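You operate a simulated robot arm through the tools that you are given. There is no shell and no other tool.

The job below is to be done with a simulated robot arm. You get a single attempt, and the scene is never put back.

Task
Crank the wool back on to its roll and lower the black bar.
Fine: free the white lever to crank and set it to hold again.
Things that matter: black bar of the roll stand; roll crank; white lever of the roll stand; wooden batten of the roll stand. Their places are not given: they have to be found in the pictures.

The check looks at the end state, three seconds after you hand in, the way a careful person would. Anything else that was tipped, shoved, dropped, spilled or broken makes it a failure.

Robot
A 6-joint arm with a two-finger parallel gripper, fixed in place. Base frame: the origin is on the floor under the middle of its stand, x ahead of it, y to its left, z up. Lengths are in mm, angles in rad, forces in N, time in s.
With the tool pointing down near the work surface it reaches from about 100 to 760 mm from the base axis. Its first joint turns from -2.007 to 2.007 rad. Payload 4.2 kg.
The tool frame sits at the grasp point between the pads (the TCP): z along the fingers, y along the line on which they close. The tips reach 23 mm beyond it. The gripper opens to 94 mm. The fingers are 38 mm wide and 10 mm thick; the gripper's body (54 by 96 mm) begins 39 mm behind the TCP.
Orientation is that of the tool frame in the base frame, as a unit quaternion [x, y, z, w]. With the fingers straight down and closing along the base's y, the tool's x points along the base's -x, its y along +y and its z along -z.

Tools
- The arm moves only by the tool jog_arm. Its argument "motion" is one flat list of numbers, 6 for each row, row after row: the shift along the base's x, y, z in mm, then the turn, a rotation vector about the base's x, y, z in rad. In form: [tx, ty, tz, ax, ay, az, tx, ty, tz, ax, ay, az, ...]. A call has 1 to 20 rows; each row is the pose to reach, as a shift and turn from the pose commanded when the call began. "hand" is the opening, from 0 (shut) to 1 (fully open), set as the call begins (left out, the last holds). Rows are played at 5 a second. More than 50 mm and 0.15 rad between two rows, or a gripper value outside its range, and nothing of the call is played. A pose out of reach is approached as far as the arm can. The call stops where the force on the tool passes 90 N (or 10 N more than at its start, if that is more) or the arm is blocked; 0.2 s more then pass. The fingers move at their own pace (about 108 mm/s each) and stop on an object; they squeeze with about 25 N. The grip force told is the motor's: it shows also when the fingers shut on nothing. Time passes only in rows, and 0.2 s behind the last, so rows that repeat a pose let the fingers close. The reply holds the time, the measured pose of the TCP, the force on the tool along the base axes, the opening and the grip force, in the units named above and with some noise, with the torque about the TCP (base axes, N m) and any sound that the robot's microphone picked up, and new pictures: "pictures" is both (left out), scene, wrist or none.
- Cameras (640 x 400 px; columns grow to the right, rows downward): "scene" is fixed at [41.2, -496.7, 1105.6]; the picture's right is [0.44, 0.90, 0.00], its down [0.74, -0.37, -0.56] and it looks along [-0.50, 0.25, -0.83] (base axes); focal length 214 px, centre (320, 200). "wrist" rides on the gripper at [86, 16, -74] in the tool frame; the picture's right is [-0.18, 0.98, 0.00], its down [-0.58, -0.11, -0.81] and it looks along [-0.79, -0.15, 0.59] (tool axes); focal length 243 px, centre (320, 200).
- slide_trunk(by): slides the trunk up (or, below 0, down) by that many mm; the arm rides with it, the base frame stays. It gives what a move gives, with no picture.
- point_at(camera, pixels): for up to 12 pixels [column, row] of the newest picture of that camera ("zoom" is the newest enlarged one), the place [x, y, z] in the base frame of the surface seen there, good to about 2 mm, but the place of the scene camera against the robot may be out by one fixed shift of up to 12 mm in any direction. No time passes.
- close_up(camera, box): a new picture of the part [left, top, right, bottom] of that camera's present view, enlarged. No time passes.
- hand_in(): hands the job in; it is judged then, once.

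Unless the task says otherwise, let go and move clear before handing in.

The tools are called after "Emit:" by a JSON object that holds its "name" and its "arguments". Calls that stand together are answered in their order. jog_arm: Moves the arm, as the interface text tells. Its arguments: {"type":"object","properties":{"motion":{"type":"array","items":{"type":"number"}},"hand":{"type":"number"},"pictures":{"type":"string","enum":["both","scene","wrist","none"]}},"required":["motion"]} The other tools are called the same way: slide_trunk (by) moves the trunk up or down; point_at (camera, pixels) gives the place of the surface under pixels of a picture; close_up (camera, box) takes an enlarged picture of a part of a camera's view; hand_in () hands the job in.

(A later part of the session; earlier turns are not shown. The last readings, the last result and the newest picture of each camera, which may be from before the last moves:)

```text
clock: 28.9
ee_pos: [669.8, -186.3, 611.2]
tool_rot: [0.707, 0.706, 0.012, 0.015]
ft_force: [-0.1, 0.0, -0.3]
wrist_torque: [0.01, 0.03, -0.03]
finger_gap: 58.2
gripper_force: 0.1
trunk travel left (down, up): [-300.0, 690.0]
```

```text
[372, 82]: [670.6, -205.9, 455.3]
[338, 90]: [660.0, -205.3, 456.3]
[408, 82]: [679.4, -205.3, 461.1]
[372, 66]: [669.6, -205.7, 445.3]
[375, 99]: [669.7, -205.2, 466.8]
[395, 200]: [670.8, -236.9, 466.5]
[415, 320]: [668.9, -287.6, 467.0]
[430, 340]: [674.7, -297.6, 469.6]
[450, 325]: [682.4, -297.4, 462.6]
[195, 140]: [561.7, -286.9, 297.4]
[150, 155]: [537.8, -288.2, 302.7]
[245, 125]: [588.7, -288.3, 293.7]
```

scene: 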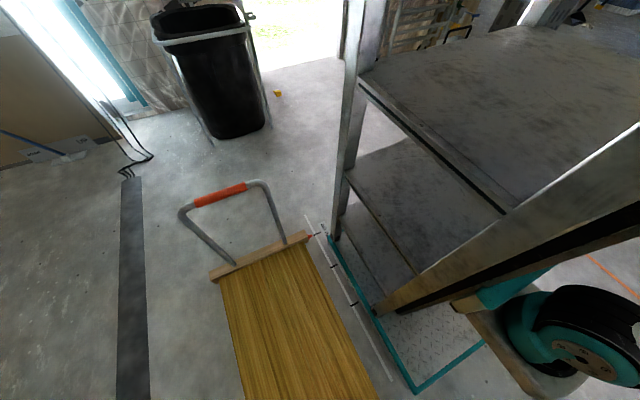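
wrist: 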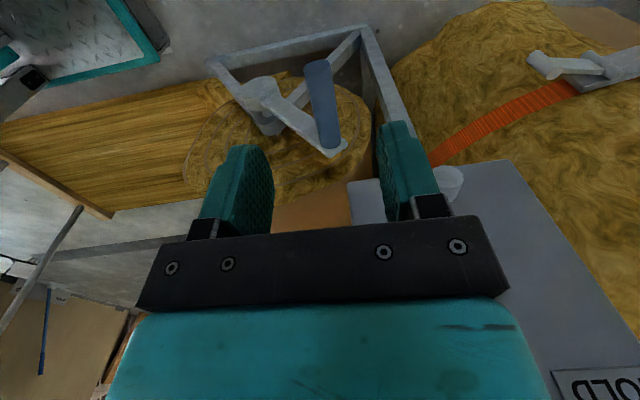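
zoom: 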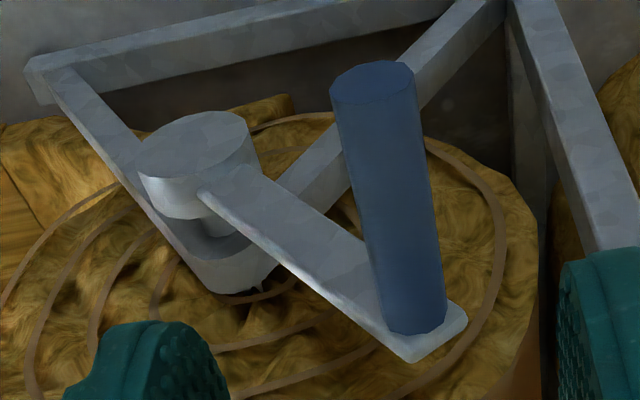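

The handle's axis is at (670,456), radius ≈11, y from -205 to -288; hub centre about (561,299). I'll go above it and descend so the handle sits deep between the fingers, near the palm.

Emit:
{"name": "jog_arm", "arguments": {"motion": [0, -32, 0, 0, 0.038, 0, 0, -32, -40, 0, 0.038, 0, 0, -32, -80, 0, 0.038, 0, 0, -32, -115, 0, 0.038, 0, 0, -32, -145, 0, 0.038, 0, 0, -32, -165, 0, 0.038, 0, 0, -32, -177, 0, 0.038, 0, 0, -32, -177, 0, 0.038, 0], "pictures": "wrist"}}

```text
clock: 30.6
ee_pos: [669.2, -219.8, 434.7]
tool_rot: [0.707, 0.707, -0.003, 0.003]
ft_force: [0.2, -0.2, 0.1]
wrist_torque: [-0.01, 0.0, 0.0]
finger_gap: 58.4
gripper_force: 0.2
trunk travel left (down, up): [-300.0, 690.0]
```

wrist: 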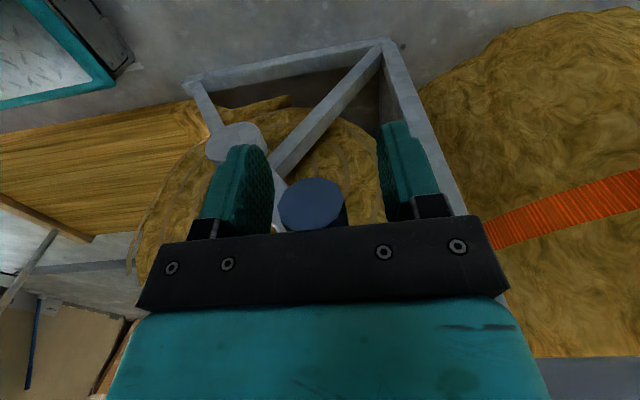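

The handle's end shows at (312,205), deep between the fingers under the palm. I'll close to a loose ~28 mm cage and crank a first arc of ~36° (over the top toward –x), the direction that pulls the floor sheet toward the roll.

Emit:
{"name": "jog_arm", "arguments": {"motion": [0, 0, 0, 0, 0, 0, 0, 0, 0, 0, 0, 0, -11.2, 0, 7.2, 0, 0, 0, -22.9, 0, 13.6, 0, 0, 0, -35, 0, 19.1, 0, 0, 0, -47.5, 0, 23.8, 0, 0, 0, -60.3, 0, 27.6, 0, 0, 0, -73.3, 0, 30.5, 0, 0, 0, -86.5, 0, 32.5, 0, 0, 0, -99.8, 0, 33.6, 0, 0, 0, -113.1, 0, 33.7, 0, 0, 0], "hand": 0.3, "pictures": "both"}}

```text
clock: 33.0
ee_pos: [556.7, -218.7, 468.6]
tool_rot: [0.707, 0.707, -0.003, 0.002]
ft_force: [4.9, 0.6, 1.9]
wrist_torque: [-0.05, 0.09, 0.0]
finger_gap: 30.7
gripper_force: 2.8
trunk travel left (down, up): [-300.0, 690.0]
```

scene: 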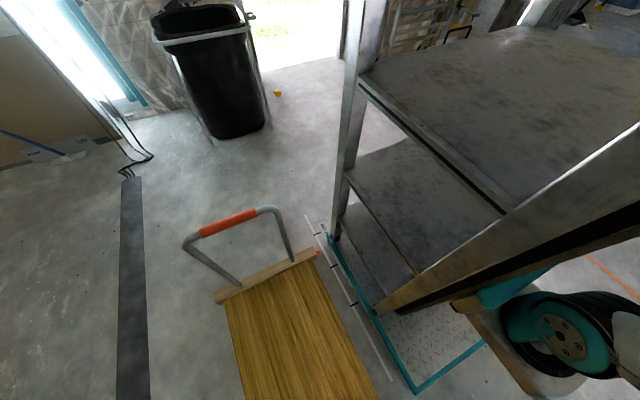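
wrist: 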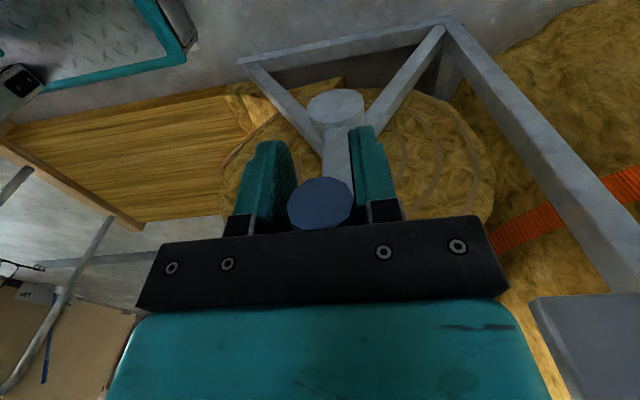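

It cranks easily (≈5 N) and the batten has moved: its pointer is now near scene (318,252). I'll measure the batten's position for the ratio.

Emit:
{"name": "close_up", "arguments": {"camera": "scene", "box": [280, 220, 376, 280]}}

Emit:
{"name": "point_at", "arguments": {"camera": "scene", "pixels": [[317, 253], [265, 274], [220, 296], [240, 282], [288, 262]]}}

```text
6.67 times, centred on (328, 250) of scene
```

zoom: 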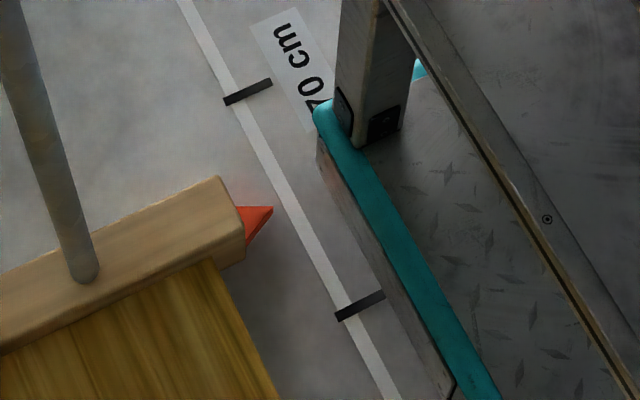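

```text
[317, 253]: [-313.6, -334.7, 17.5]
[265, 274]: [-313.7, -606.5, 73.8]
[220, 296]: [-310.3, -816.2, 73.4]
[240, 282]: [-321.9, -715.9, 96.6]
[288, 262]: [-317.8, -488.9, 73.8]
```

The batten is at x≈-313 after ~34°, about 170 mm per radian, so roughly 200° more brings it to the 0 cm end (x≈281). I'll continue the arc through the upper-left quadrant.

Emit:
{"name": "jog_arm", "arguments": {"motion": [-19.9, 0, -1.5, 0, 0, 0, -39.6, 0, -5.1, 0, 0, 0, -58.8, 0, -10.8, 0, 0, 0, -77.3, 0, -18.4, 0, 0, 0, -94.9, 0, -27.9, 0, 0, 0, -111.4, 0, -39.2, 0, 0, 0, -126.6, 0, -52.2, 0, 0, 0, -140.4, 0, -66.6, 0, 0, 0], "pictures": "both"}}

```text
clock: 34.9
ee_pos: [420.1, -220.9, 399.4]
tool_rot: [0.707, 0.707, -0.003, -0.001]
ft_force: [-16.0, 4.0, 18.0]
wrist_torque: [0.1, -0.49, 0.11]
finger_gap: 31.3
gripper_force: 4.1
out of reach, approached as far as the arm can: row 7, 8
trunk travel left (down, up): [-300.0, 690.0]
```

scene: 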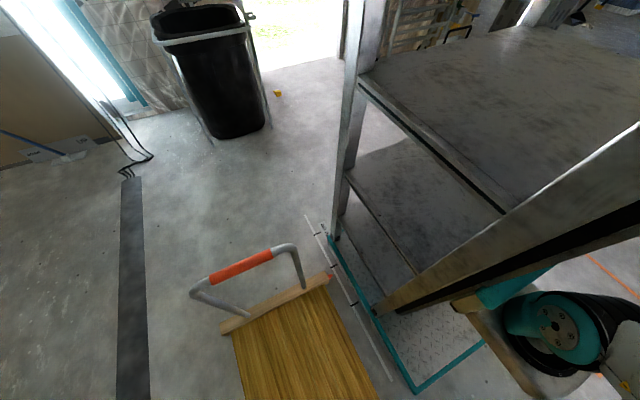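
wrist: 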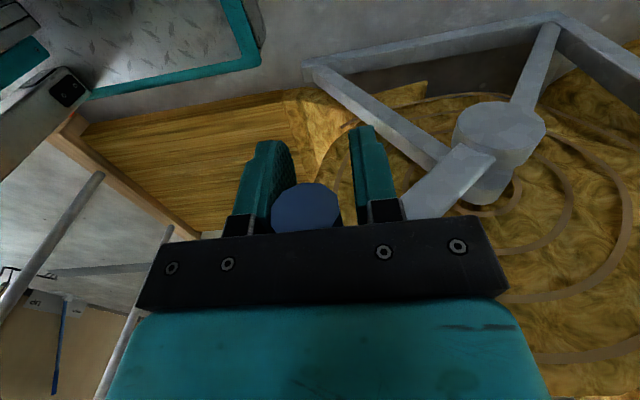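

The arm lagged at the last two rows (420,399 instead of 416,402), so it is near a folded-arm limit; the handle is at ≈138° with the palm touching it. I'll test a few smaller steps further along the arc.

Emit:
{"name": "jog_arm", "arguments": {"motion": [-7.5, 0, -8.2, 0, 0, 0, -13.6, 0, -16.1, 0, 0, 0, -19.3, 0, -24.4, 0, 0, 0, -24.5, 0, -32.9, 0, 0, 0], "pictures": "none"}}

```text
clock: 35.9
ee_pos: [396.3, -222.3, 365.0]
tool_rot: [0.707, 0.707, -0.002, 0.003]
ft_force: [-23.1, -4.0, 15.4]
wrist_torque: [0.39, -0.68, 0.22]
finger_gap: 33.3
gripper_force: 5.6
trunk travel left (down, up): [-300.0, 690.0]
```

The arm reached (396,365) fine, but the force (-23,·,15) is purely radial, so my arc is a few mm too tight on this side. I'll look and re-measure the handle and hub.

Emit:
{"name": "jog_arm", "arguments": {"motion": [-4, 0, 2, 0, 0, 0], "pictures": "wrist"}}

Emit:
{"name": "close_up", "arguments": {"camera": "wrist", "box": [220, 60, 560, 270]}}

```text
clock: 36.2
ee_pos: [396.2, -223.4, 365.3]
tool_rot: [0.707, 0.708, -0.002, 0.003]
ft_force: [-8.2, 3.4, 2.0]
wrist_torque: [-0.01, -0.21, -0.23]
finger_gap: 32.0
gripper_force: 3.9
trunk travel left (down, up): [-300.0, 690.0]
```

wrist: 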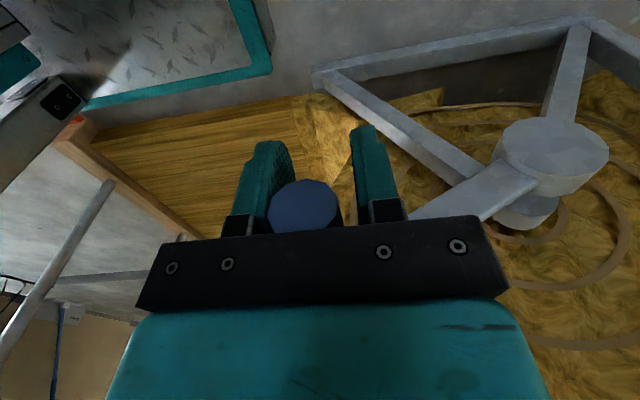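

```text
1.88 times, centred on (390, 165) of wrist
```

zoom: 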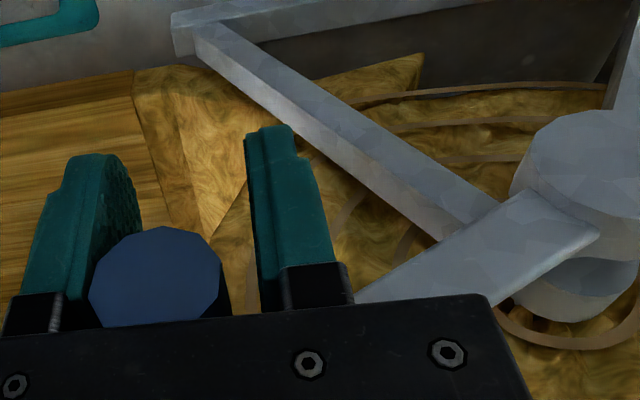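

The handle (zoom (155,278)) rests against the left finger. I'll measure its face and the hub here.

Emit:
{"name": "point_at", "arguments": {"camera": "zoom", "pixels": [[155, 278], [92, 280], [218, 275], [155, 230], [155, 320], [590, 160], [520, 180], [575, 115], [635, 200], [400, 260]]}}

Emit:
{"name": "point_at", "arguments": {"camera": "wrist", "pixels": [[500, 150], [606, 150], [552, 120], [552, 172], [552, 148], [100, 150], [75, 122]]}}

```text
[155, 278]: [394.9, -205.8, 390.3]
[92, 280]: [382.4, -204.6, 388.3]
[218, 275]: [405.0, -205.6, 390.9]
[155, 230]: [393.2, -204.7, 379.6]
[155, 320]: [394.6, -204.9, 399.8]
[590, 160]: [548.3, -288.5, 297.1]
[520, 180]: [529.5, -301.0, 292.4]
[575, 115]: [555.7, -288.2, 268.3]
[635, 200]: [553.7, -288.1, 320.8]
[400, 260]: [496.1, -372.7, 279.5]
```

```text
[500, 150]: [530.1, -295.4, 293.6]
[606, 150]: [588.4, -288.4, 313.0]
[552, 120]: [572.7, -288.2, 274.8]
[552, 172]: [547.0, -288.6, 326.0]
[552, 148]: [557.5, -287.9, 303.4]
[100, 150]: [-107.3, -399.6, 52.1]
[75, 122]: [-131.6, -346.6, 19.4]
```

The handle is at (393.8,390) → φ≈151°, r≈190.5, confirming the circle; the batten pointer is now at x≈-131. I'll continue around the left side down to ≈211°, palm pushing from above.

Emit:
{"name": "jog_arm", "arguments": {"motion": [-10.6, 3, -18.4, 0, 0, 0, -17.4, 3, -37.1, 0, 0, 0, -22.2, 3, -56.5, 0, 0, 0, -25, 3, -76.2, 0, 0, 0, -25.7, 3, -96.1, 0, 0, 0, -24.3, 3, -116, 0, 0, 0, -20.8, 3, -135.7, 0, 0, 0, -15.3, 3, -154.8, 0, 0, 0, -7.9, 3, -173.3, 0, 0, 0, 1.5, 3, -190.9, 0, 0, 0], "pictures": "both"}}

```text
clock: 37.4
ee_pos: [369.5, -220.0, 290.1]
tool_rot: [0.707, 0.707, -0.002, 0.005]
ft_force: [1.7, -4.0, 70.1]
wrist_torque: [0.92, 0.06, 0.01]
finger_gap: 28.3
gripper_force: 0.1
trunk travel left (down, up): [-300.0, 690.0]
stopped in row 5: the force on the tool passed its limit at 142 N (the readings are from after the stop); the commanded pose is now the measured one
```

scene: 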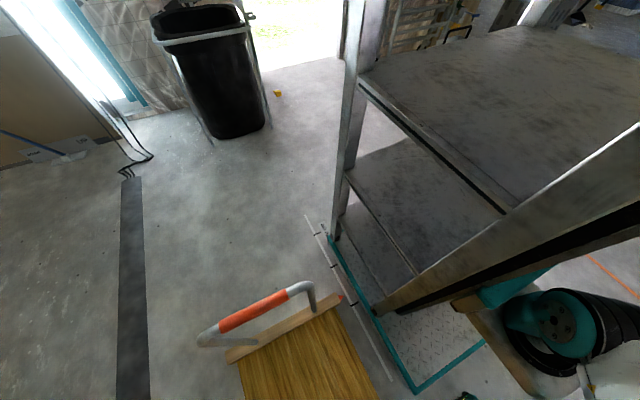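
wrist: 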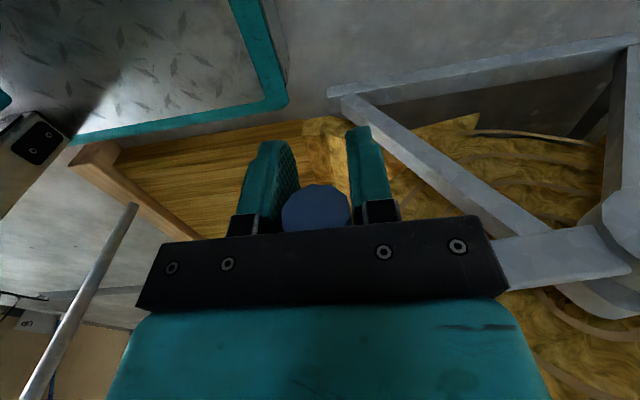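

The arc stopped at ≈174° with 142 N (70 N upward remaining), so something is resisting. I'll check the batten, sheet and lever for a cause before pushing on.

Emit:
{"name": "close_up", "arguments": {"camera": "scene", "box": [190, 260, 420, 400]}}

Emit:
{"name": "point_at", "arguments": {"camera": "scene", "pixels": [[341, 299], [330, 305], [290, 325], [250, 350], [300, 288], [255, 310], [354, 304]]}}

Emit:
{"name": "close_up", "arguments": {"camera": "wrist", "box": [60, 80, 380, 280]}}

```text
2.78 times, centred on (305, 330) of scene
```

zoom: 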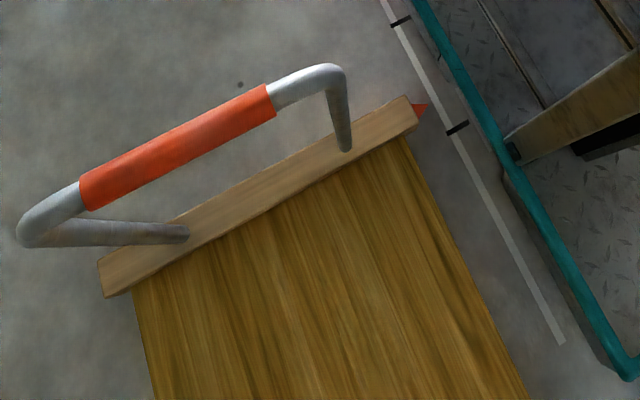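

```text
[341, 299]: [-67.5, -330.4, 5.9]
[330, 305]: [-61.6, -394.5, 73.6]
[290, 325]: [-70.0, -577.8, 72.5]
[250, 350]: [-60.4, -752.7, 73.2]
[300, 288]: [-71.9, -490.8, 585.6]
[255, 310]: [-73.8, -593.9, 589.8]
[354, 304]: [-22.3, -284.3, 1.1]
```

```text
2.00 times, centred on (220, 180) of wrist
```

zoom: 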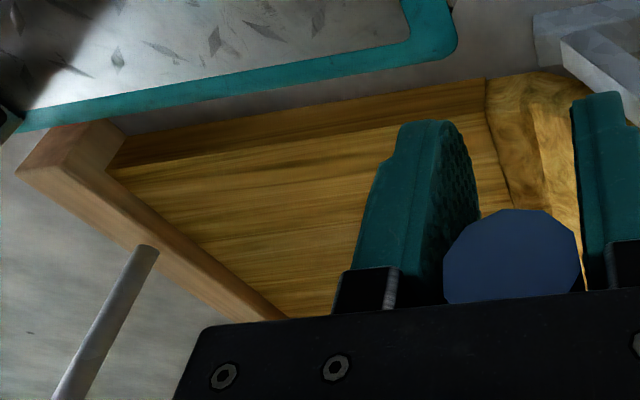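

The batten is at x≈-67 and nothing visibly blocks it. I'll ease off a few millimetres, then re-read the force and view.

Emit:
{"name": "jog_arm", "arguments": {"motion": [0, 0, 3, 0, 0, 0, 0, 0, 5, 0, 0, 0, 0, 0, 5, 0, 0, 0], "pictures": "wrist"}}

Emit:
{"name": "close_up", "arguments": {"camera": "wrist", "box": [220, 60, 640, 330]}}

```text
clock: 38.2
ee_pos: [369.0, -221.9, 291.6]
tool_rot: [0.706, 0.708, -0.002, 0.003]
ft_force: [-4.0, 3.9, 8.8]
wrist_torque: [-0.02, -0.14, 0.07]
finger_gap: 28.2
gripper_force: 0.0
trunk travel left (down, up): [-300.0, 690.0]
```

wrist: 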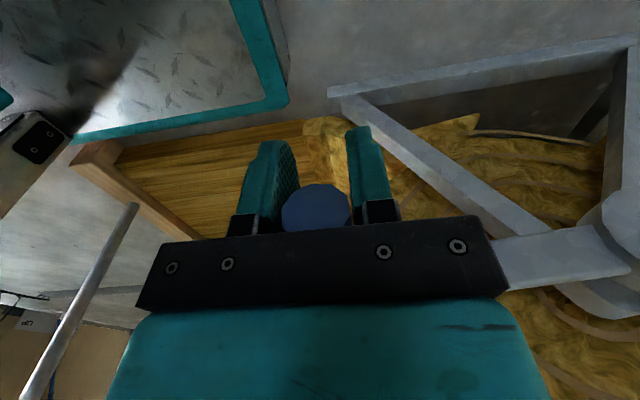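

```text
1.48 times, centred on (430, 195) of wrist
```

zoom: 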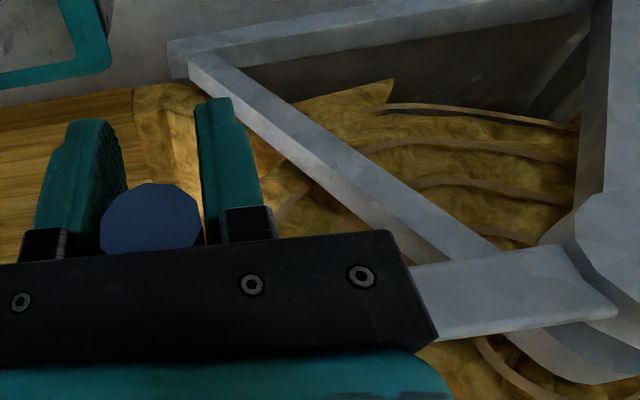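

Easing off dropped the force to ~9 N with the handle still in the cage. I'll try again with small slow downward steps to feel whether the crank really resists here.

Emit:
{"name": "jog_arm", "arguments": {"motion": [0.5, 0, -3, 0, 0, 0, 0.5, 0, -6, 0, 0, 0, 0.5, 0, -9, 0, 0, 0, 0.5, 0, -9, 0, 0, 0], "pictures": "none"}}

```text
clock: 38.8
ee_pos: [369.9, -221.3, 289.6]
tool_rot: [0.708, 0.707, -0.001, 0.004]
ft_force: [1.2, -5.5, 71.6]
wrist_torque: [0.91, 0.01, 0.04]
finger_gap: 28.4
gripper_force: 0.0
trunk travel left (down, up): [-300.0, 690.0]
stopped in row 3: the force on the tool passed its limit at 100 N (the readings are from after the stop); the commanded pose is now the measured one
```

Pushing at ~100 N gives no motion, so the crank is truly blocked at ≈174° (batten at 35 cm). I'll open the fingers, leave the handle sideways along +y, and look at the lever and stand for the cause.

Emit:
{"name": "jog_arm", "arguments": {"motion": [0, 0, 5, 0, 0, 0, 0, 0, 5, 0, 0, 0, 0, 0, 5, 0, 0, 0], "hand": 0.62, "pictures": "none"}}

Emit:
{"name": "jog_arm", "arguments": {"motion": [0, 30, 2, 0, 0, 0, 0, 70, 2, 0, 0, 0, 0, 110, 2, 0, 0, 0, 10, 120, 40, 0, 0, 0, 30, 120, 80, 0, 0, 0], "pictures": "both"}}

```text
clock: 39.6
ee_pos: [370.0, -223.7, 290.2]
tool_rot: [0.707, 0.707, -0.001, 0.003]
ft_force: [-0.8, 0.1, 0.3]
wrist_torque: [0.02, -0.02, 0.02]
finger_gap: 58.5
gripper_force: 0.1
trunk travel left (down, up): [-300.0, 690.0]
```

```text
clock: 40.8
ee_pos: [424.0, -101.5, 351.2]
tool_rot: [0.707, 0.707, -0.002, 0.004]
ft_force: [-0.3, 0.0, -0.3]
wrist_torque: [0.01, 0.0, 0.06]
finger_gap: 58.3
gripper_force: 0.0
out of reach, approached as far as the arm can: row 4, 5
trunk travel left (down, up): [-300.0, 690.0]
```

scene: 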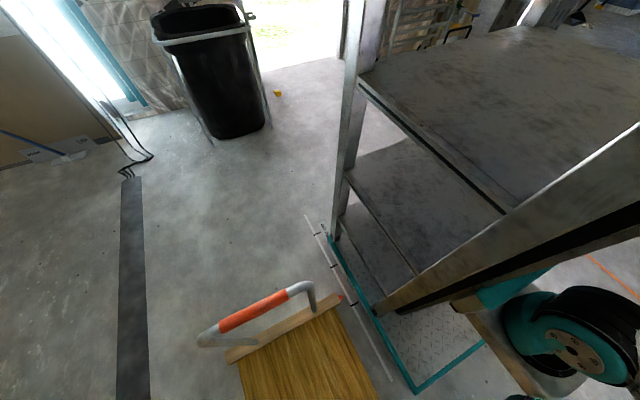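
wrist: 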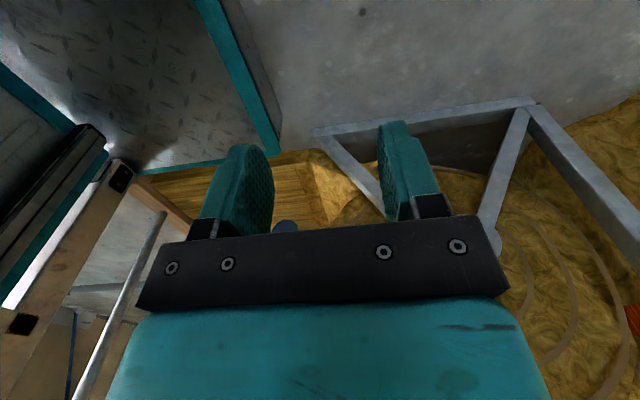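

The batten stayed put after release, and the arm hit its folded limit near (424,-101). I'll raise the trunk 150 mm for a better posture and move +x to look at the lever.

Emit:
{"name": "slide_trunk", "arguments": {"by": 150}}

Emit:
{"name": "jog_arm", "arguments": {"motion": [40, 0, 30, 0, 0, 0, 85, 0, 50, 0, 0, 0, 130, 0, 75, 0, 0, 0, 175, 0, 100, 0, 0, 0, 220, 0, 125, 0, 0, 0, 265, 0, 150, 0, 0, 0, 300, 0, 170, 0, 0, 0], "pictures": "wrist"}}

```text
clock: 42.6
ee_pos: [424.2, -102.2, 500.5]
tool_rot: [0.707, 0.707, -0.002, 0.004]
ft_force: [0.0, 0.8, -0.6]
wrist_torque: [-0.03, 0.03, 0.0]
finger_gap: 58.6
gripper_force: 0.0
trunk travel left (down, up): [-450.0, 540.0]
```

```text
refused: row 3 steps farther than a row can; nothing moved
```

Emit:
{"name": "jog_arm", "arguments": {"motion": [40, 0, 20, 0, 0, 0, 80, 0, 45, 0, 0, 0, 120, 0, 70, 0, 0, 0, 160, 0, 95, 0, 0, 0, 200, 0, 120, 0, 0, 0, 240, 0, 145, 0, 0, 0, 280, 0, 165, 0, 0, 0, 300, 0, 170, 0, 0, 0], "pictures": "wrist"}}

```text
clock: 44.4
ee_pos: [723.7, -100.8, 671.7]
tool_rot: [0.707, 0.707, -0.002, 0.003]
ft_force: [-0.5, 0.1, -0.7]
wrist_torque: [0.02, -0.01, -0.01]
finger_gap: 58.1
gripper_force: 0.1
trunk travel left (down, up): [-450.0, 540.0]
```

wrist: 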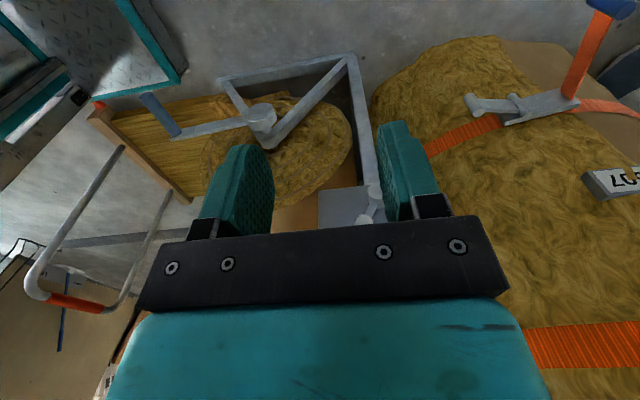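

The lever appears at (370,205), hub with the white end toward –x. I'll zoom to confirm it is still at FREE and look over the crank and roll.

Emit:
{"name": "close_up", "arguments": {"camera": "wrist", "box": [310, 160, 420, 230]}}

Emit:
{"name": "close_up", "arguments": {"camera": "wrist", "box": [80, 40, 380, 230]}}

```text
5.71 times, centred on (365, 195) of wrist
```

zoom: 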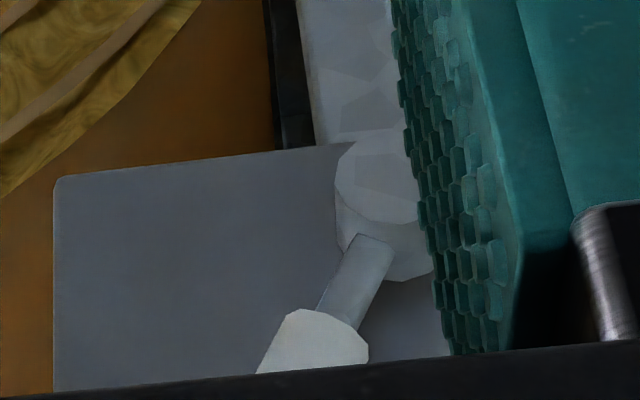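

```text
2.11 times, centred on (230, 135) of wrist
```

zoom: 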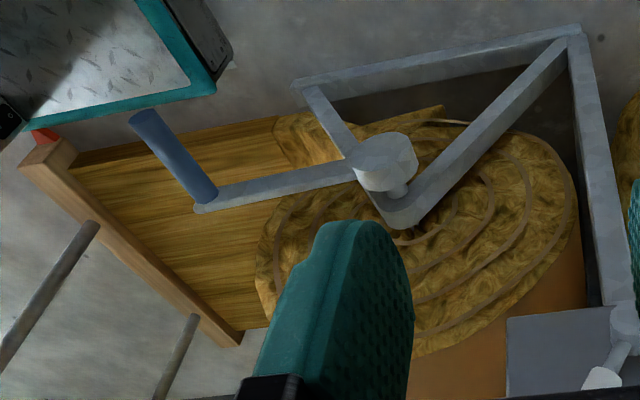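

The lever is still at FREE. I'll check the clearance between the batten's red pointer and the robot stand's teal foot plate, plus the handle position.

Emit:
{"name": "point_at", "arguments": {"camera": "zoom", "pixels": [[45, 132], [60, 150], [30, 125], [100, 112], [205, 95], [5, 115], [150, 120], [205, 200], [180, 90], [220, 345], [285, 130], [440, 110]]}}

Emit:
{"name": "close_up", "arguments": {"camera": "scene", "box": [310, 270, 400, 330]}}

```text
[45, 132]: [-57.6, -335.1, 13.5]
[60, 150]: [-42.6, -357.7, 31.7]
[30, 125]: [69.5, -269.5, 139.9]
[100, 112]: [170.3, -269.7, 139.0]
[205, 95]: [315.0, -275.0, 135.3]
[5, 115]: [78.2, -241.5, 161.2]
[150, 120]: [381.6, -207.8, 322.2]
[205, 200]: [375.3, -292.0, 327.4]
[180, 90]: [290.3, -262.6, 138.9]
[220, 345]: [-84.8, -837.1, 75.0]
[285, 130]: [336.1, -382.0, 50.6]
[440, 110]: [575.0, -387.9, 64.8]
```

```text
6.67 times, centred on (355, 300) of scene
```

zoom: 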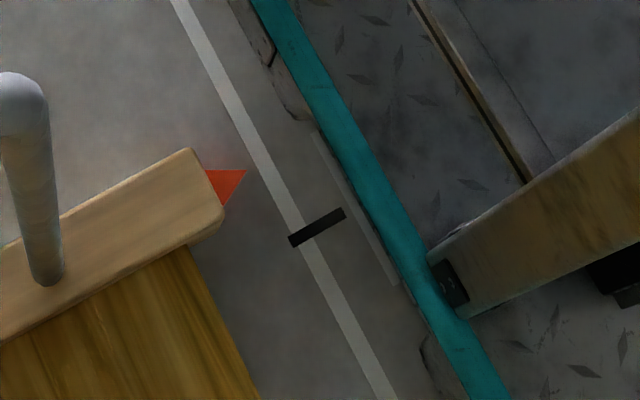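

The batten has free floor around it and the foot plate is well clear, so nothing visible blocks it. I'll measure the lever's exact angle again, since a part-way lever could explain the block.

Emit:
{"name": "close_up", "arguments": {"camera": "wrist", "box": [310, 160, 420, 230]}}

Emit:
{"name": "point_at", "arguments": {"camera": "zoom", "pixels": [[375, 180], [370, 260], [345, 290], [315, 340], [350, 350], [285, 350], [345, 140], [100, 250], [65, 185]]}}

```text
5.71 times, centred on (365, 195) of wrist
```

zoom: 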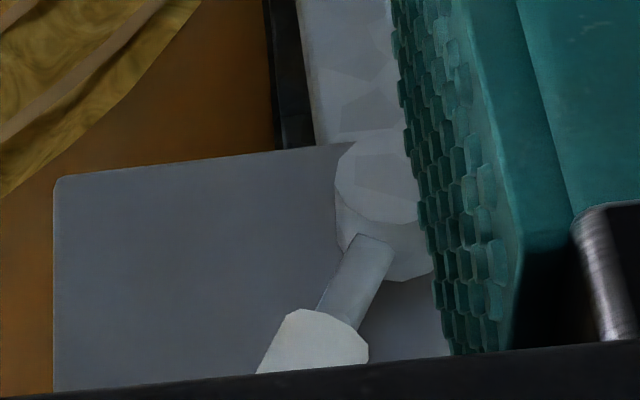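

```text
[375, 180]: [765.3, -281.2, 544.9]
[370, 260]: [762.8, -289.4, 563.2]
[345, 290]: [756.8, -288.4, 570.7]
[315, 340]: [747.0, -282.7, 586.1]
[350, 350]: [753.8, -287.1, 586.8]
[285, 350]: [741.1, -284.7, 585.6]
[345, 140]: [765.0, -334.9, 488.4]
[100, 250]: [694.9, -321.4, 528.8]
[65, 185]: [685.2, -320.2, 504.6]
```

The lever is firmly at FREE (121°). I'll look closely at both batten ends and the sheet in the wrist view for anything jamming it.

Emit:
{"name": "close_up", "arguments": {"camera": "wrist", "box": [60, 70, 220, 220]}}

Emit:
{"name": "close_up", "arguments": {"camera": "wrist", "box": [200, 40, 380, 160]}}

Emit:
{"name": "close_up", "arguments": {"camera": "scene", "box": [180, 300, 400, 400]}}

```text
2.67 times, centred on (140, 145) of wrist
```

zoom: 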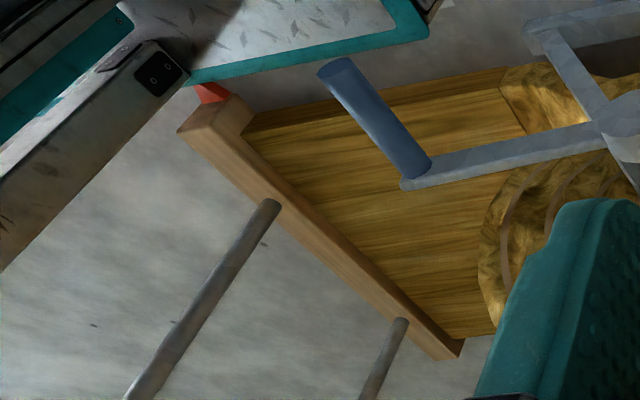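

```text
3.33 times, centred on (290, 100) of wrist
```

zoom: 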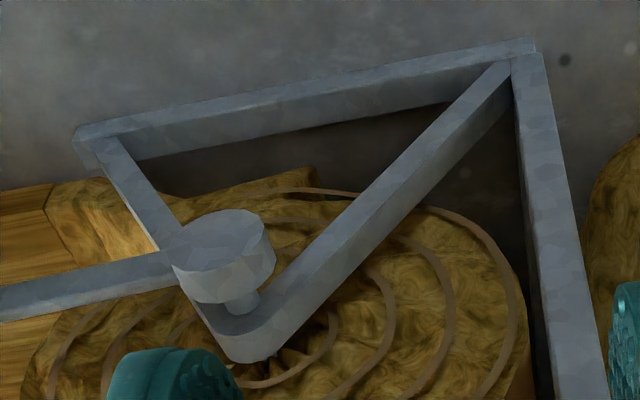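

```text
2.91 times, centred on (290, 350) of scene
```

zoom: 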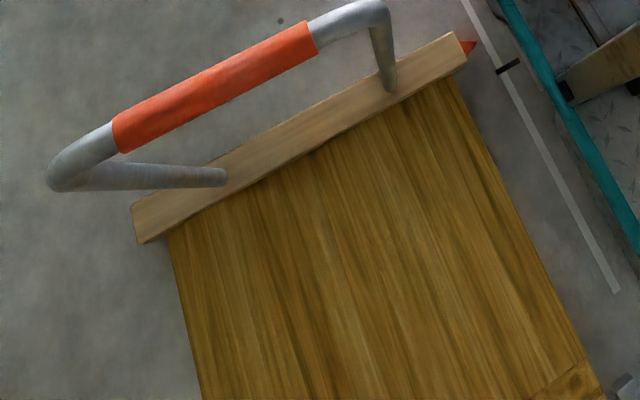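

No jam is visible anywhere. I'll test the crank cleanly with the closed fingertips pressing on top of the handle only, so no other gripper part can touch anything; first I move above the handle.

Emit:
{"name": "jog_arm", "arguments": {"motion": [-40, 0, -25, 0, 0, 0, -80, 0, -50, 0, 0, 0, -120, 0, -75, 0, 0, 0, -160, 0, -100, 0, 0, 0, -200, -20, -120, 0, 0, 0, -235, -50, -140, 0, 0, 0, -265, -80, -160, 0, 0, 0, -295, -110, -180, 0, 0, 0, -320, -135, -210, 0, 0, 0, -340, -145, -240, 0, 0, 0, -352, -145, -265, 0, 0, 0, -352, -145, -280, 0, 0, 0], "hand": 0, "pictures": "wrist"}}

```text
refused: row 6 steps farther than a row can; nothing moved
```

Emit:
{"name": "jog_arm", "arguments": {"motion": [-40, 0, -25, 0, 0, 0, -80, 0, -50, 0, 0, 0, -120, 0, -75, 0, 0, 0, -160, 0, -100, 0, 0, 0, -195, -20, -120, 0, 0, 0, -225, -45, -140, 0, 0, 0, -253, -70, -160, 0, 0, 0, -280, -97, -182, 0, 0, 0, -305, -120, -210, 0, 0, 0, -328, -140, -240, 0, 0, 0, -345, -145, -265, 0, 0, 0, -352, -145, -285, 0, 0, 0], "hand": 0, "pictures": "wrist"}}

```text
clock: 47.0
ee_pos: [371.6, -247.2, 386.7]
tool_rot: [0.707, 0.708, -0.003, 0.004]
ft_force: [0.8, 0.2, -0.3]
wrist_torque: [0.02, 0.0, -0.01]
finger_gap: 0.0
gripper_force: 25.2
trunk travel left (down, up): [-450.0, 540.0]
```

wrist: 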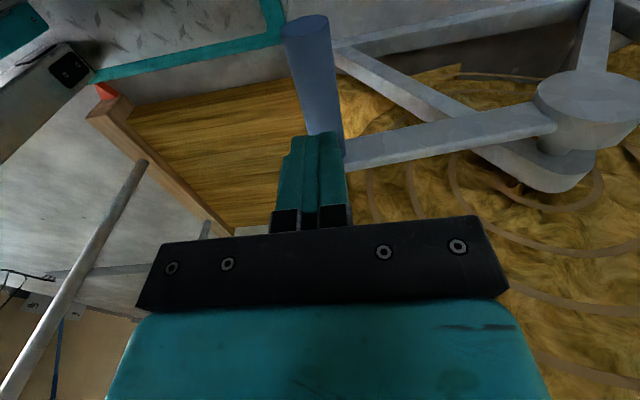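

The closed fingers are above the handle (312,75). I'll descend slowly on to it and push gently to feel the crank.

Emit:
{"name": "jog_arm", "arguments": {"motion": [0, 0, -15, 0, 0, 0, 0, 0, -27, 0, 0, 0, 0, 0, -32, 0, 0, 0, 0, 0, -36, 0, 0, 0, 0, 0, -39, 0, 0, 0, 0, 0, -42, 0, 0, 0], "pictures": "wrist"}}

```text
clock: 48.2
ee_pos: [371.2, -247.9, 353.1]
tool_rot: [0.708, 0.707, -0.002, 0.005]
ft_force: [-0.3, -3.0, 71.4]
wrist_torque: [1.3, 0.1, -0.04]
finger_gap: 0.0
gripper_force: 25.2
trunk travel left (down, up): [-450.0, 540.0]
stopped in row 6: the force on the tool passed its limit at 101 N (the readings are from after the stop); the commanded pose is now the measured one
```

wrist: 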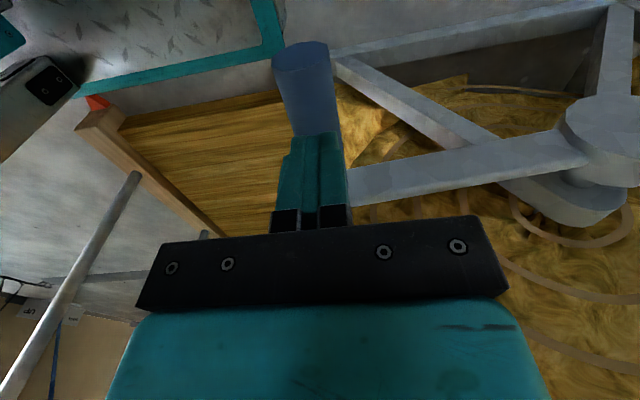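

The crank is solidly stopped at ≈174° even with only the fingertips on the handle (101 N, no motion). I'll ease off and zoom in on the hub, crank arm and leg to look for a stop or pawl.

Emit:
{"name": "jog_arm", "arguments": {"motion": [0, 0, 6, 0, 0, 0, 0, 0, 25, 0, 0, 0, 0, 0, 50, 0, 0, 0], "pictures": "both"}}

Emit:
{"name": "close_up", "arguments": {"camera": "wrist", "box": [340, 20, 640, 210]}}

Emit:
{"name": "close_up", "arguments": {"camera": "wrist", "box": [70, 40, 350, 220]}}

```text
clock: 49.0
ee_pos: [373.1, -247.2, 397.3]
tool_rot: [0.707, 0.707, -0.003, 0.004]
ft_force: [0.0, -0.6, 0.0]
wrist_torque: [0.0, 0.02, -0.03]
finger_gap: 0.0
gripper_force: 25.3
trunk travel left (down, up): [-450.0, 540.0]
```

scene: 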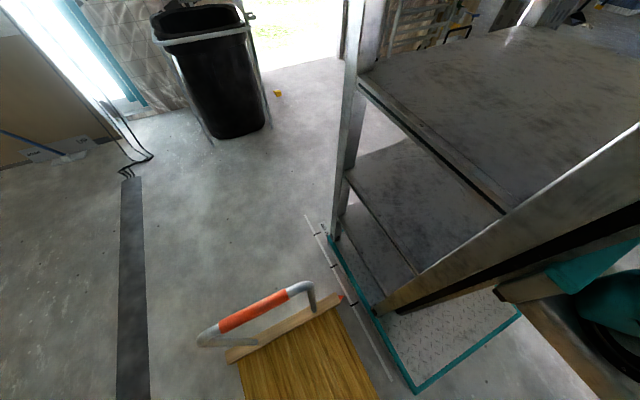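
wrist: 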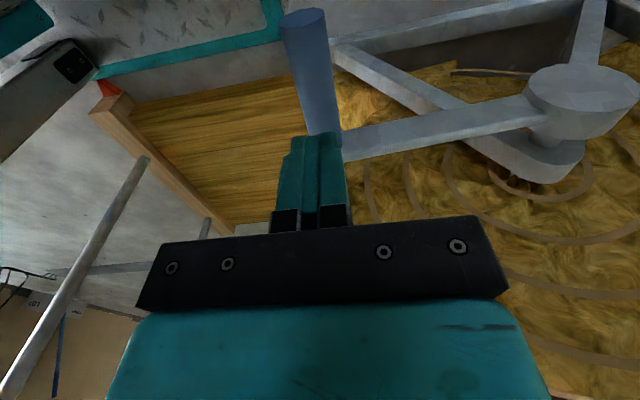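

```text
2.11 times, centred on (490, 115) of wrist
```

zoom: 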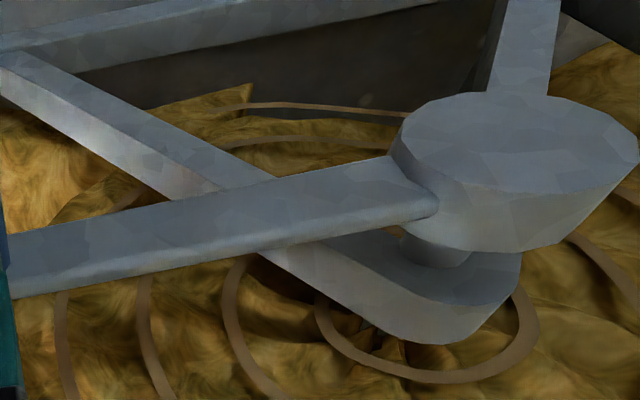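

```text
2.22 times, centred on (210, 130) of wrist
```

zoom: 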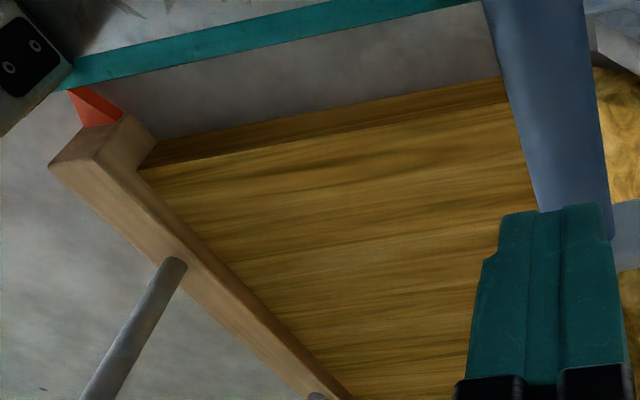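

No stop peg is visible. I'll grip the handle properly and test both directions: first a little backward (up), to see whether the crank is free that way and whether the stop repeats at the same angle.

Emit:
{"name": "jog_arm", "arguments": {"motion": [-2, 22, 0, 0, 0, 0, -2, 22, 0, 0, 0, 0, -2, 22, -40, 0, 0, 0, -2, 22, -75, 0, 0, 0, -2, 22, -100, 0, 0, 0, -2, 22, -100, 0, 0, 0], "hand": 0.62, "pictures": "none"}}

Emit:
{"name": "jog_arm", "arguments": {"motion": [0, 0, 0, 0, 0, 0, 0, 0, 0, 0, 0, 0, 0, 0, 0, 0, 0, 0], "hand": 0, "pictures": "wrist"}}

```text
clock: 50.4
ee_pos: [369.4, -224.0, 295.9]
tool_rot: [0.708, 0.706, -0.002, 0.003]
ft_force: [0.9, 0.4, -0.1]
wrist_torque: [0.0, -0.02, 0.01]
finger_gap: 58.4
gripper_force: 0.0
trunk travel left (down, up): [-450.0, 540.0]
```

```text
clock: 51.2
ee_pos: [371.9, -225.2, 296.0]
tool_rot: [0.707, 0.707, -0.002, 0.005]
ft_force: [22.8, 6.5, -3.6]
wrist_torque: [0.48, 0.34, -0.14]
finger_gap: 25.6
gripper_force: 44.8
trunk travel left (down, up): [-450.0, 540.0]
```

wrist: 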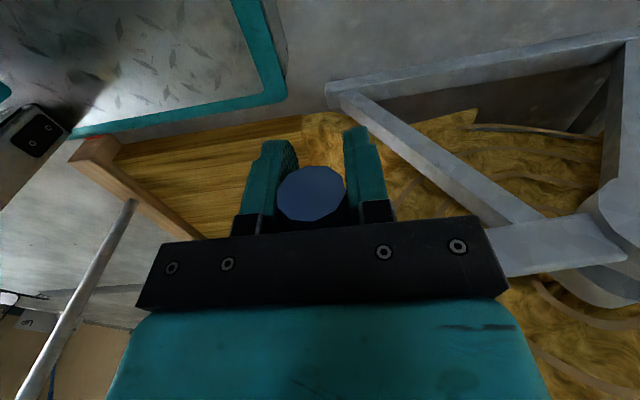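

The handle is gripped (gap 25.6). I'll lift about 12 mm back along the arc, then press down again past the old spot in small steps.

Emit:
{"name": "jog_arm", "arguments": {"motion": [0.5, 0, 4, 0, 0, 0, 1, 0, 8, 0, 0, 0, 1.7, 0, 12, 0, 0, 0, 1.7, 0, 12, 0, 0, 0], "pictures": "wrist"}}

Emit:
{"name": "jog_arm", "arguments": {"motion": [-0.5, 0, -4, 0, 0, 0, -1, 0, -8, 0, 0, 0, -1.7, 0, -12, 0, 0, 0, -2, 0, -15, 0, 0, 0], "pictures": "wrist"}}

```text
clock: 52.2
ee_pos: [371.9, -225.3, 309.6]
tool_rot: [0.707, 0.707, -0.001, 0.004]
ft_force: [25.4, 5.5, -9.6]
wrist_torque: [-0.11, 0.81, -0.11]
finger_gap: 25.6
gripper_force: 45.1
trunk travel left (down, up): [-450.0, 540.0]
```

wrist: 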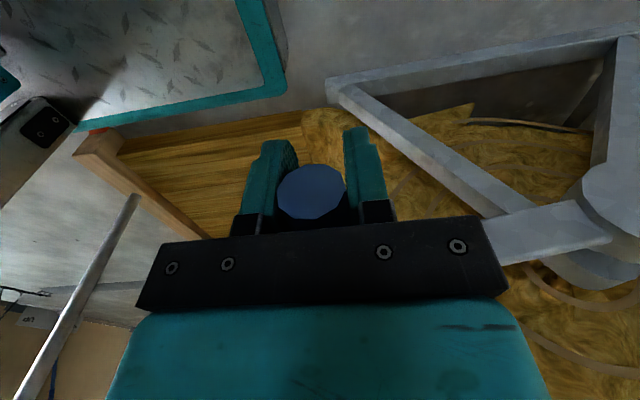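

```text
clock: 53.2
ee_pos: [371.0, -226.1, 297.7]
tool_rot: [0.707, 0.708, -0.001, 0.004]
ft_force: [31.4, 5.6, 37.0]
wrist_torque: [-0.08, 0.48, 0.14]
finger_gap: 25.8
gripper_force: 44.9
trunk travel left (down, up): [-450.0, 540.0]
```

wrist: 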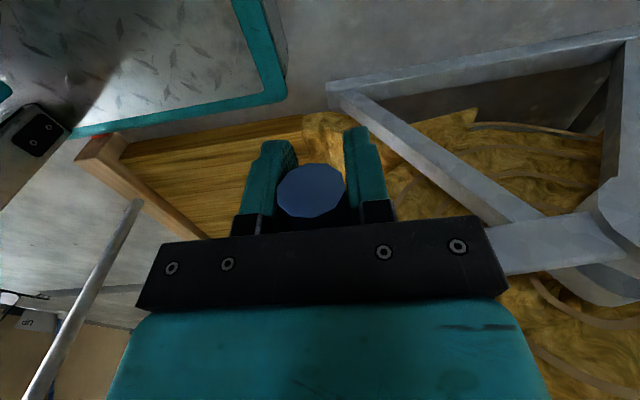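

The crank turns back freely (≈10 N) but stops solidly again at the same angle, so it is an end stop of the mechanism with the batten at 35 cm. Before accepting that, I'll release the handle and go look at the front of the roll for anything jamming.

Emit:
{"name": "jog_arm", "arguments": {"motion": [0, 0, 3, 0, 0, 0, 0, 0, 3, 0, 0, 0, 0, 0, 3, 0, 0, 0, 0, 30, 3, 0, 0, 0, 5, 70, 3, 0, 0, 0, 20, 105, 10, 0, 0, 0, 45, 120, 40, 0, 0, 0], "hand": 0.62, "pictures": "none"}}

Emit:
{"name": "slide_trunk", "arguments": {"by": 300}}

```text
clock: 54.8
ee_pos: [416.4, -105.8, 335.5]
tool_rot: [0.707, 0.707, -0.002, 0.004]
ft_force: [0.4, 0.7, 0.4]
wrist_torque: [-0.01, 0.02, 0.0]
finger_gap: 58.5
gripper_force: 0.1
trunk travel left (down, up): [-450.0, 540.0]
```

```text
clock: 57.8
ee_pos: [414.8, -105.3, 636.2]
tool_rot: [0.707, 0.707, -0.002, 0.003]
ft_force: [0.2, 0.0, 0.3]
wrist_torque: [-0.01, 0.01, 0.0]
finger_gap: 58.2
gripper_force: 0.0
trunk travel left (down, up): [-750.0, 240.0]
```

Now I'll swing round in front of the roll, turning the camera to look along +x at the roll face and sheet.

Emit:
{"name": "jog_arm", "arguments": {"motion": [-8, -29, 11, 0, 0, 0.143, -15, -57, 23, 0, 0, 0.286, -23, -86, 34, 0, 0, 0.428, -31, -115, 45, 0, 0, 0.571, -39, -143, 56, 0, 0, 0.714, -46, -172, 68, 0, 0, 0.857, -54, -200, 79, 0, 0, 1.0, -62, -229, 90, 0, 0, 1.142, -70, -258, 101, 0, 0, 1.285, -77, -286, 113, 0, 0, 1.428, -85, -315, 124, 0, 0, 1.571], "pictures": "both"}}

```text
clock: 60.2
ee_pos: [329.9, -423.7, 762.5]
tool_rot: [-0.001, 1.0, 0.002, 0.004]
ft_force: [0.6, -1.5, -0.2]
wrist_torque: [-0.04, -0.01, -0.01]
finger_gap: 58.4
gripper_force: 0.1
trunk travel left (down, up): [-750.0, 240.0]
```

scene: 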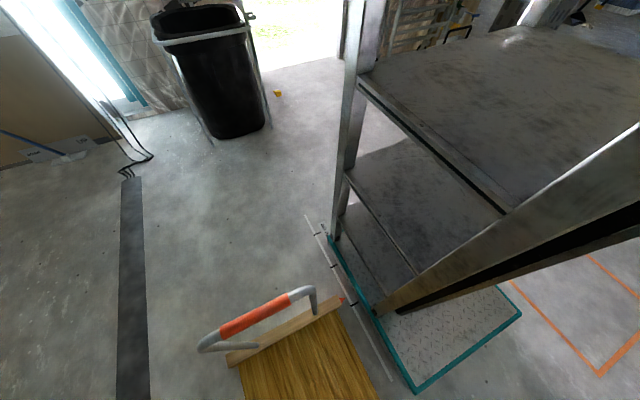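
wrist: 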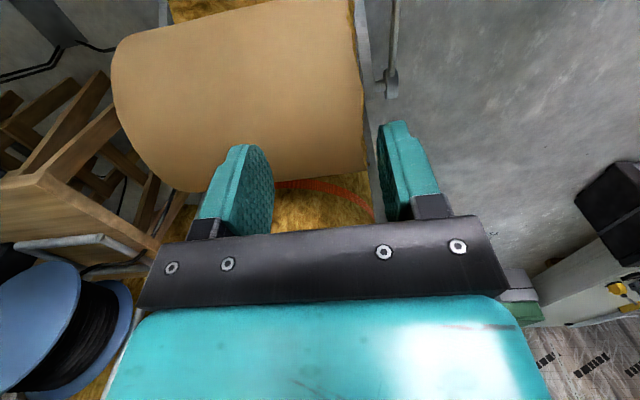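

The roll's front face looks clear. I'll zoom on the roll's lower edges and sheet entry.

Emit:
{"name": "close_up", "arguments": {"camera": "wrist", "box": [100, 0, 420, 200]}}

Emit:
{"name": "close_up", "arguments": {"camera": "wrist", "box": [0, 0, 220, 150]}}

```text
2.00 times, centred on (260, 100) of wrist
```

zoom: 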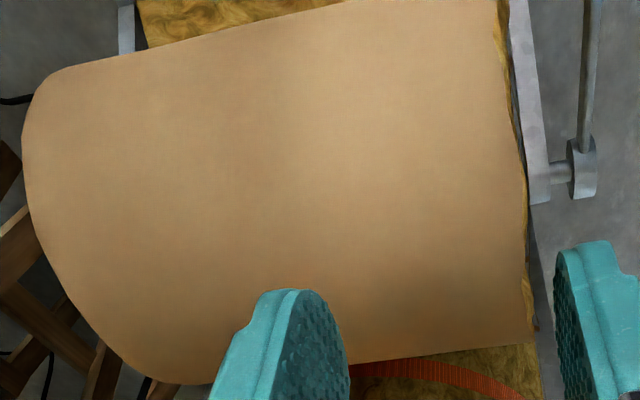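

```text
2.67 times, centred on (110, 75) of wrist
```

zoom: 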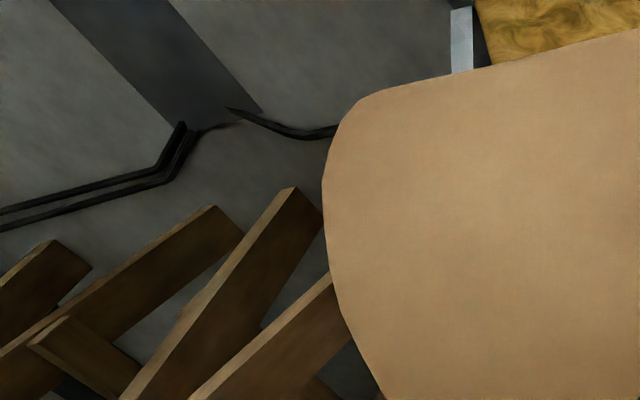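

Nothing jams the roll, so the batten's present place is the wind-in end stop. I'll verify the batten stayed there after release.

Emit:
{"name": "point_at", "arguments": {"camera": "scene", "pixels": [[330, 305], [290, 325], [250, 350], [341, 299], [310, 314]]}}

Emit:
{"name": "close_up", "arguments": {"camera": "scene", "box": [310, 270, 400, 330]}}

```text
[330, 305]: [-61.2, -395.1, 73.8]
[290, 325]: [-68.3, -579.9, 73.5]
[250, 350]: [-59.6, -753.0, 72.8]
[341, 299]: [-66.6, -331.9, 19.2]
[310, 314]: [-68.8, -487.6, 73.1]
```

```text
6.67 times, centred on (355, 300) of scene
```

zoom: 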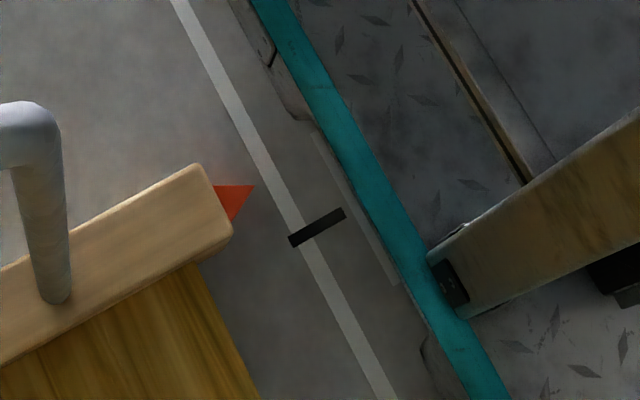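

The pointer tip is now at zoom (255,187) versus (245,172) earlier: the batten crept ~12 mm further during my tests, so the stop is not fully rigid and may be stiff friction. I'll return to the crank and test it with a steady, slow push.

Emit:
{"name": "jog_arm", "arguments": {"motion": [8, 29, -11, 0, 0, -0.143, 15, 57, -23, 0, 0, -0.286, 23, 86, -34, 0, 0, -0.428, 31, 115, -45, 0, 0, -0.571, 39, 143, -56, 0, 0, -0.714, 46, 172, -68, 0, 0, -0.857, 54, 200, -79, 0, 0, -1.0, 62, 229, -90, 0, 0, -1.142, 70, 258, -101, 0, 0, -1.285, 77, 286, -113, 0, 0, -1.428, 85, 315, -124, 0, 0, -1.571], "hand": 0, "pictures": "none"}}

Emit:
{"name": "slide_trunk", "arguments": {"by": -200}}

Emit:
{"name": "jog_arm", "arguments": {"motion": [0, 0, 0, 0, 0, 0], "pictures": "wrist"}}

```text
clock: 62.6
ee_pos: [415.1, -104.9, 636.0]
tool_rot: [0.707, 0.707, -0.002, 0.004]
ft_force: [-0.5, -0.8, 0.0]
wrist_torque: [0.05, 0.02, 0.01]
finger_gap: 0.1
gripper_force: 25.6
trunk travel left (down, up): [-750.0, 240.0]
```

```text
clock: 64.8
ee_pos: [414.7, -105.7, 436.1]
tool_rot: [0.706, 0.708, -0.003, 0.004]
ft_force: [0.4, -0.6, -0.1]
wrist_torque: [0.04, -0.02, 0.02]
finger_gap: 0.0
gripper_force: 24.6
trunk travel left (down, up): [-550.0, 440.0]
```

```text
clock: 65.2
ee_pos: [414.7, -107.0, 436.2]
tool_rot: [0.708, 0.707, -0.003, 0.004]
ft_force: [-0.3, 0.0, 0.1]
wrist_torque: [0.01, 0.01, 0.0]
finger_gap: 0.0
gripper_force: 25.1
trunk travel left (down, up): [-550.0, 440.0]
```

wrist: 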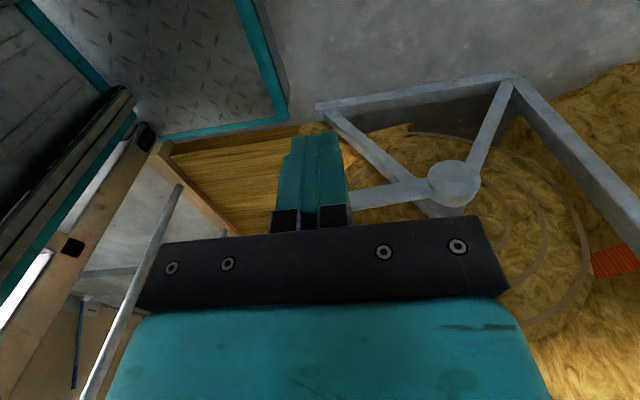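

The handle is hidden behind the fingers here; I'll shift +x to see it and measure its present angle.

Emit:
{"name": "jog_arm", "arguments": {"motion": [35, 0, 0, 0, 0, 0, 70, 0, 20, 0, 0, 0, 105, 0, 30, 0, 0, 0], "pictures": "wrist"}}

Emit:
{"name": "close_up", "arguments": {"camera": "wrist", "box": [120, 80, 380, 240]}}

```text
clock: 66.0
ee_pos: [521.8, -104.3, 466.6]
tool_rot: [0.708, 0.707, -0.003, 0.004]
ft_force: [-0.6, 0.2, -0.4]
wrist_torque: [0.0, 0.0, -0.02]
finger_gap: 0.1
gripper_force: 24.8
trunk travel left (down, up): [-550.0, 440.0]
```

wrist: 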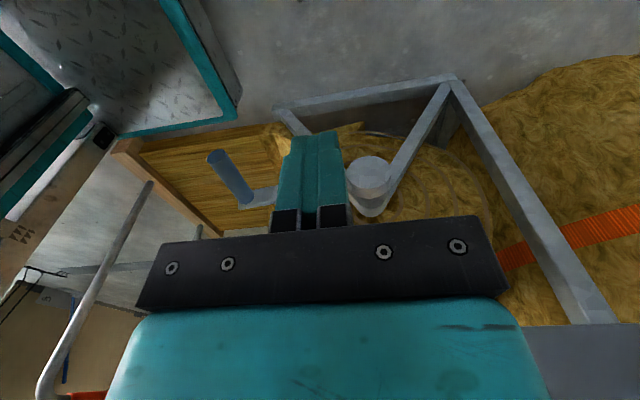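

```text
2.46 times, centred on (250, 160) of wrist
```

zoom: 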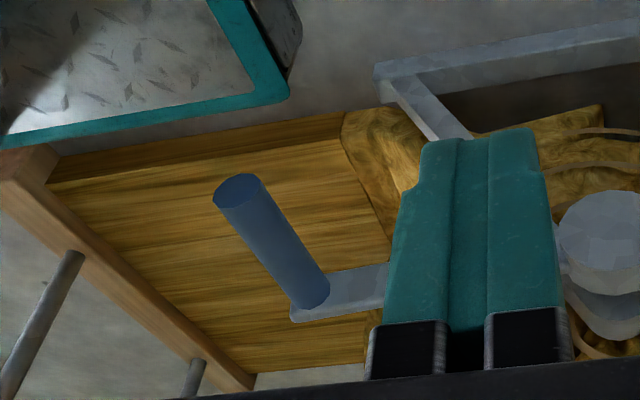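

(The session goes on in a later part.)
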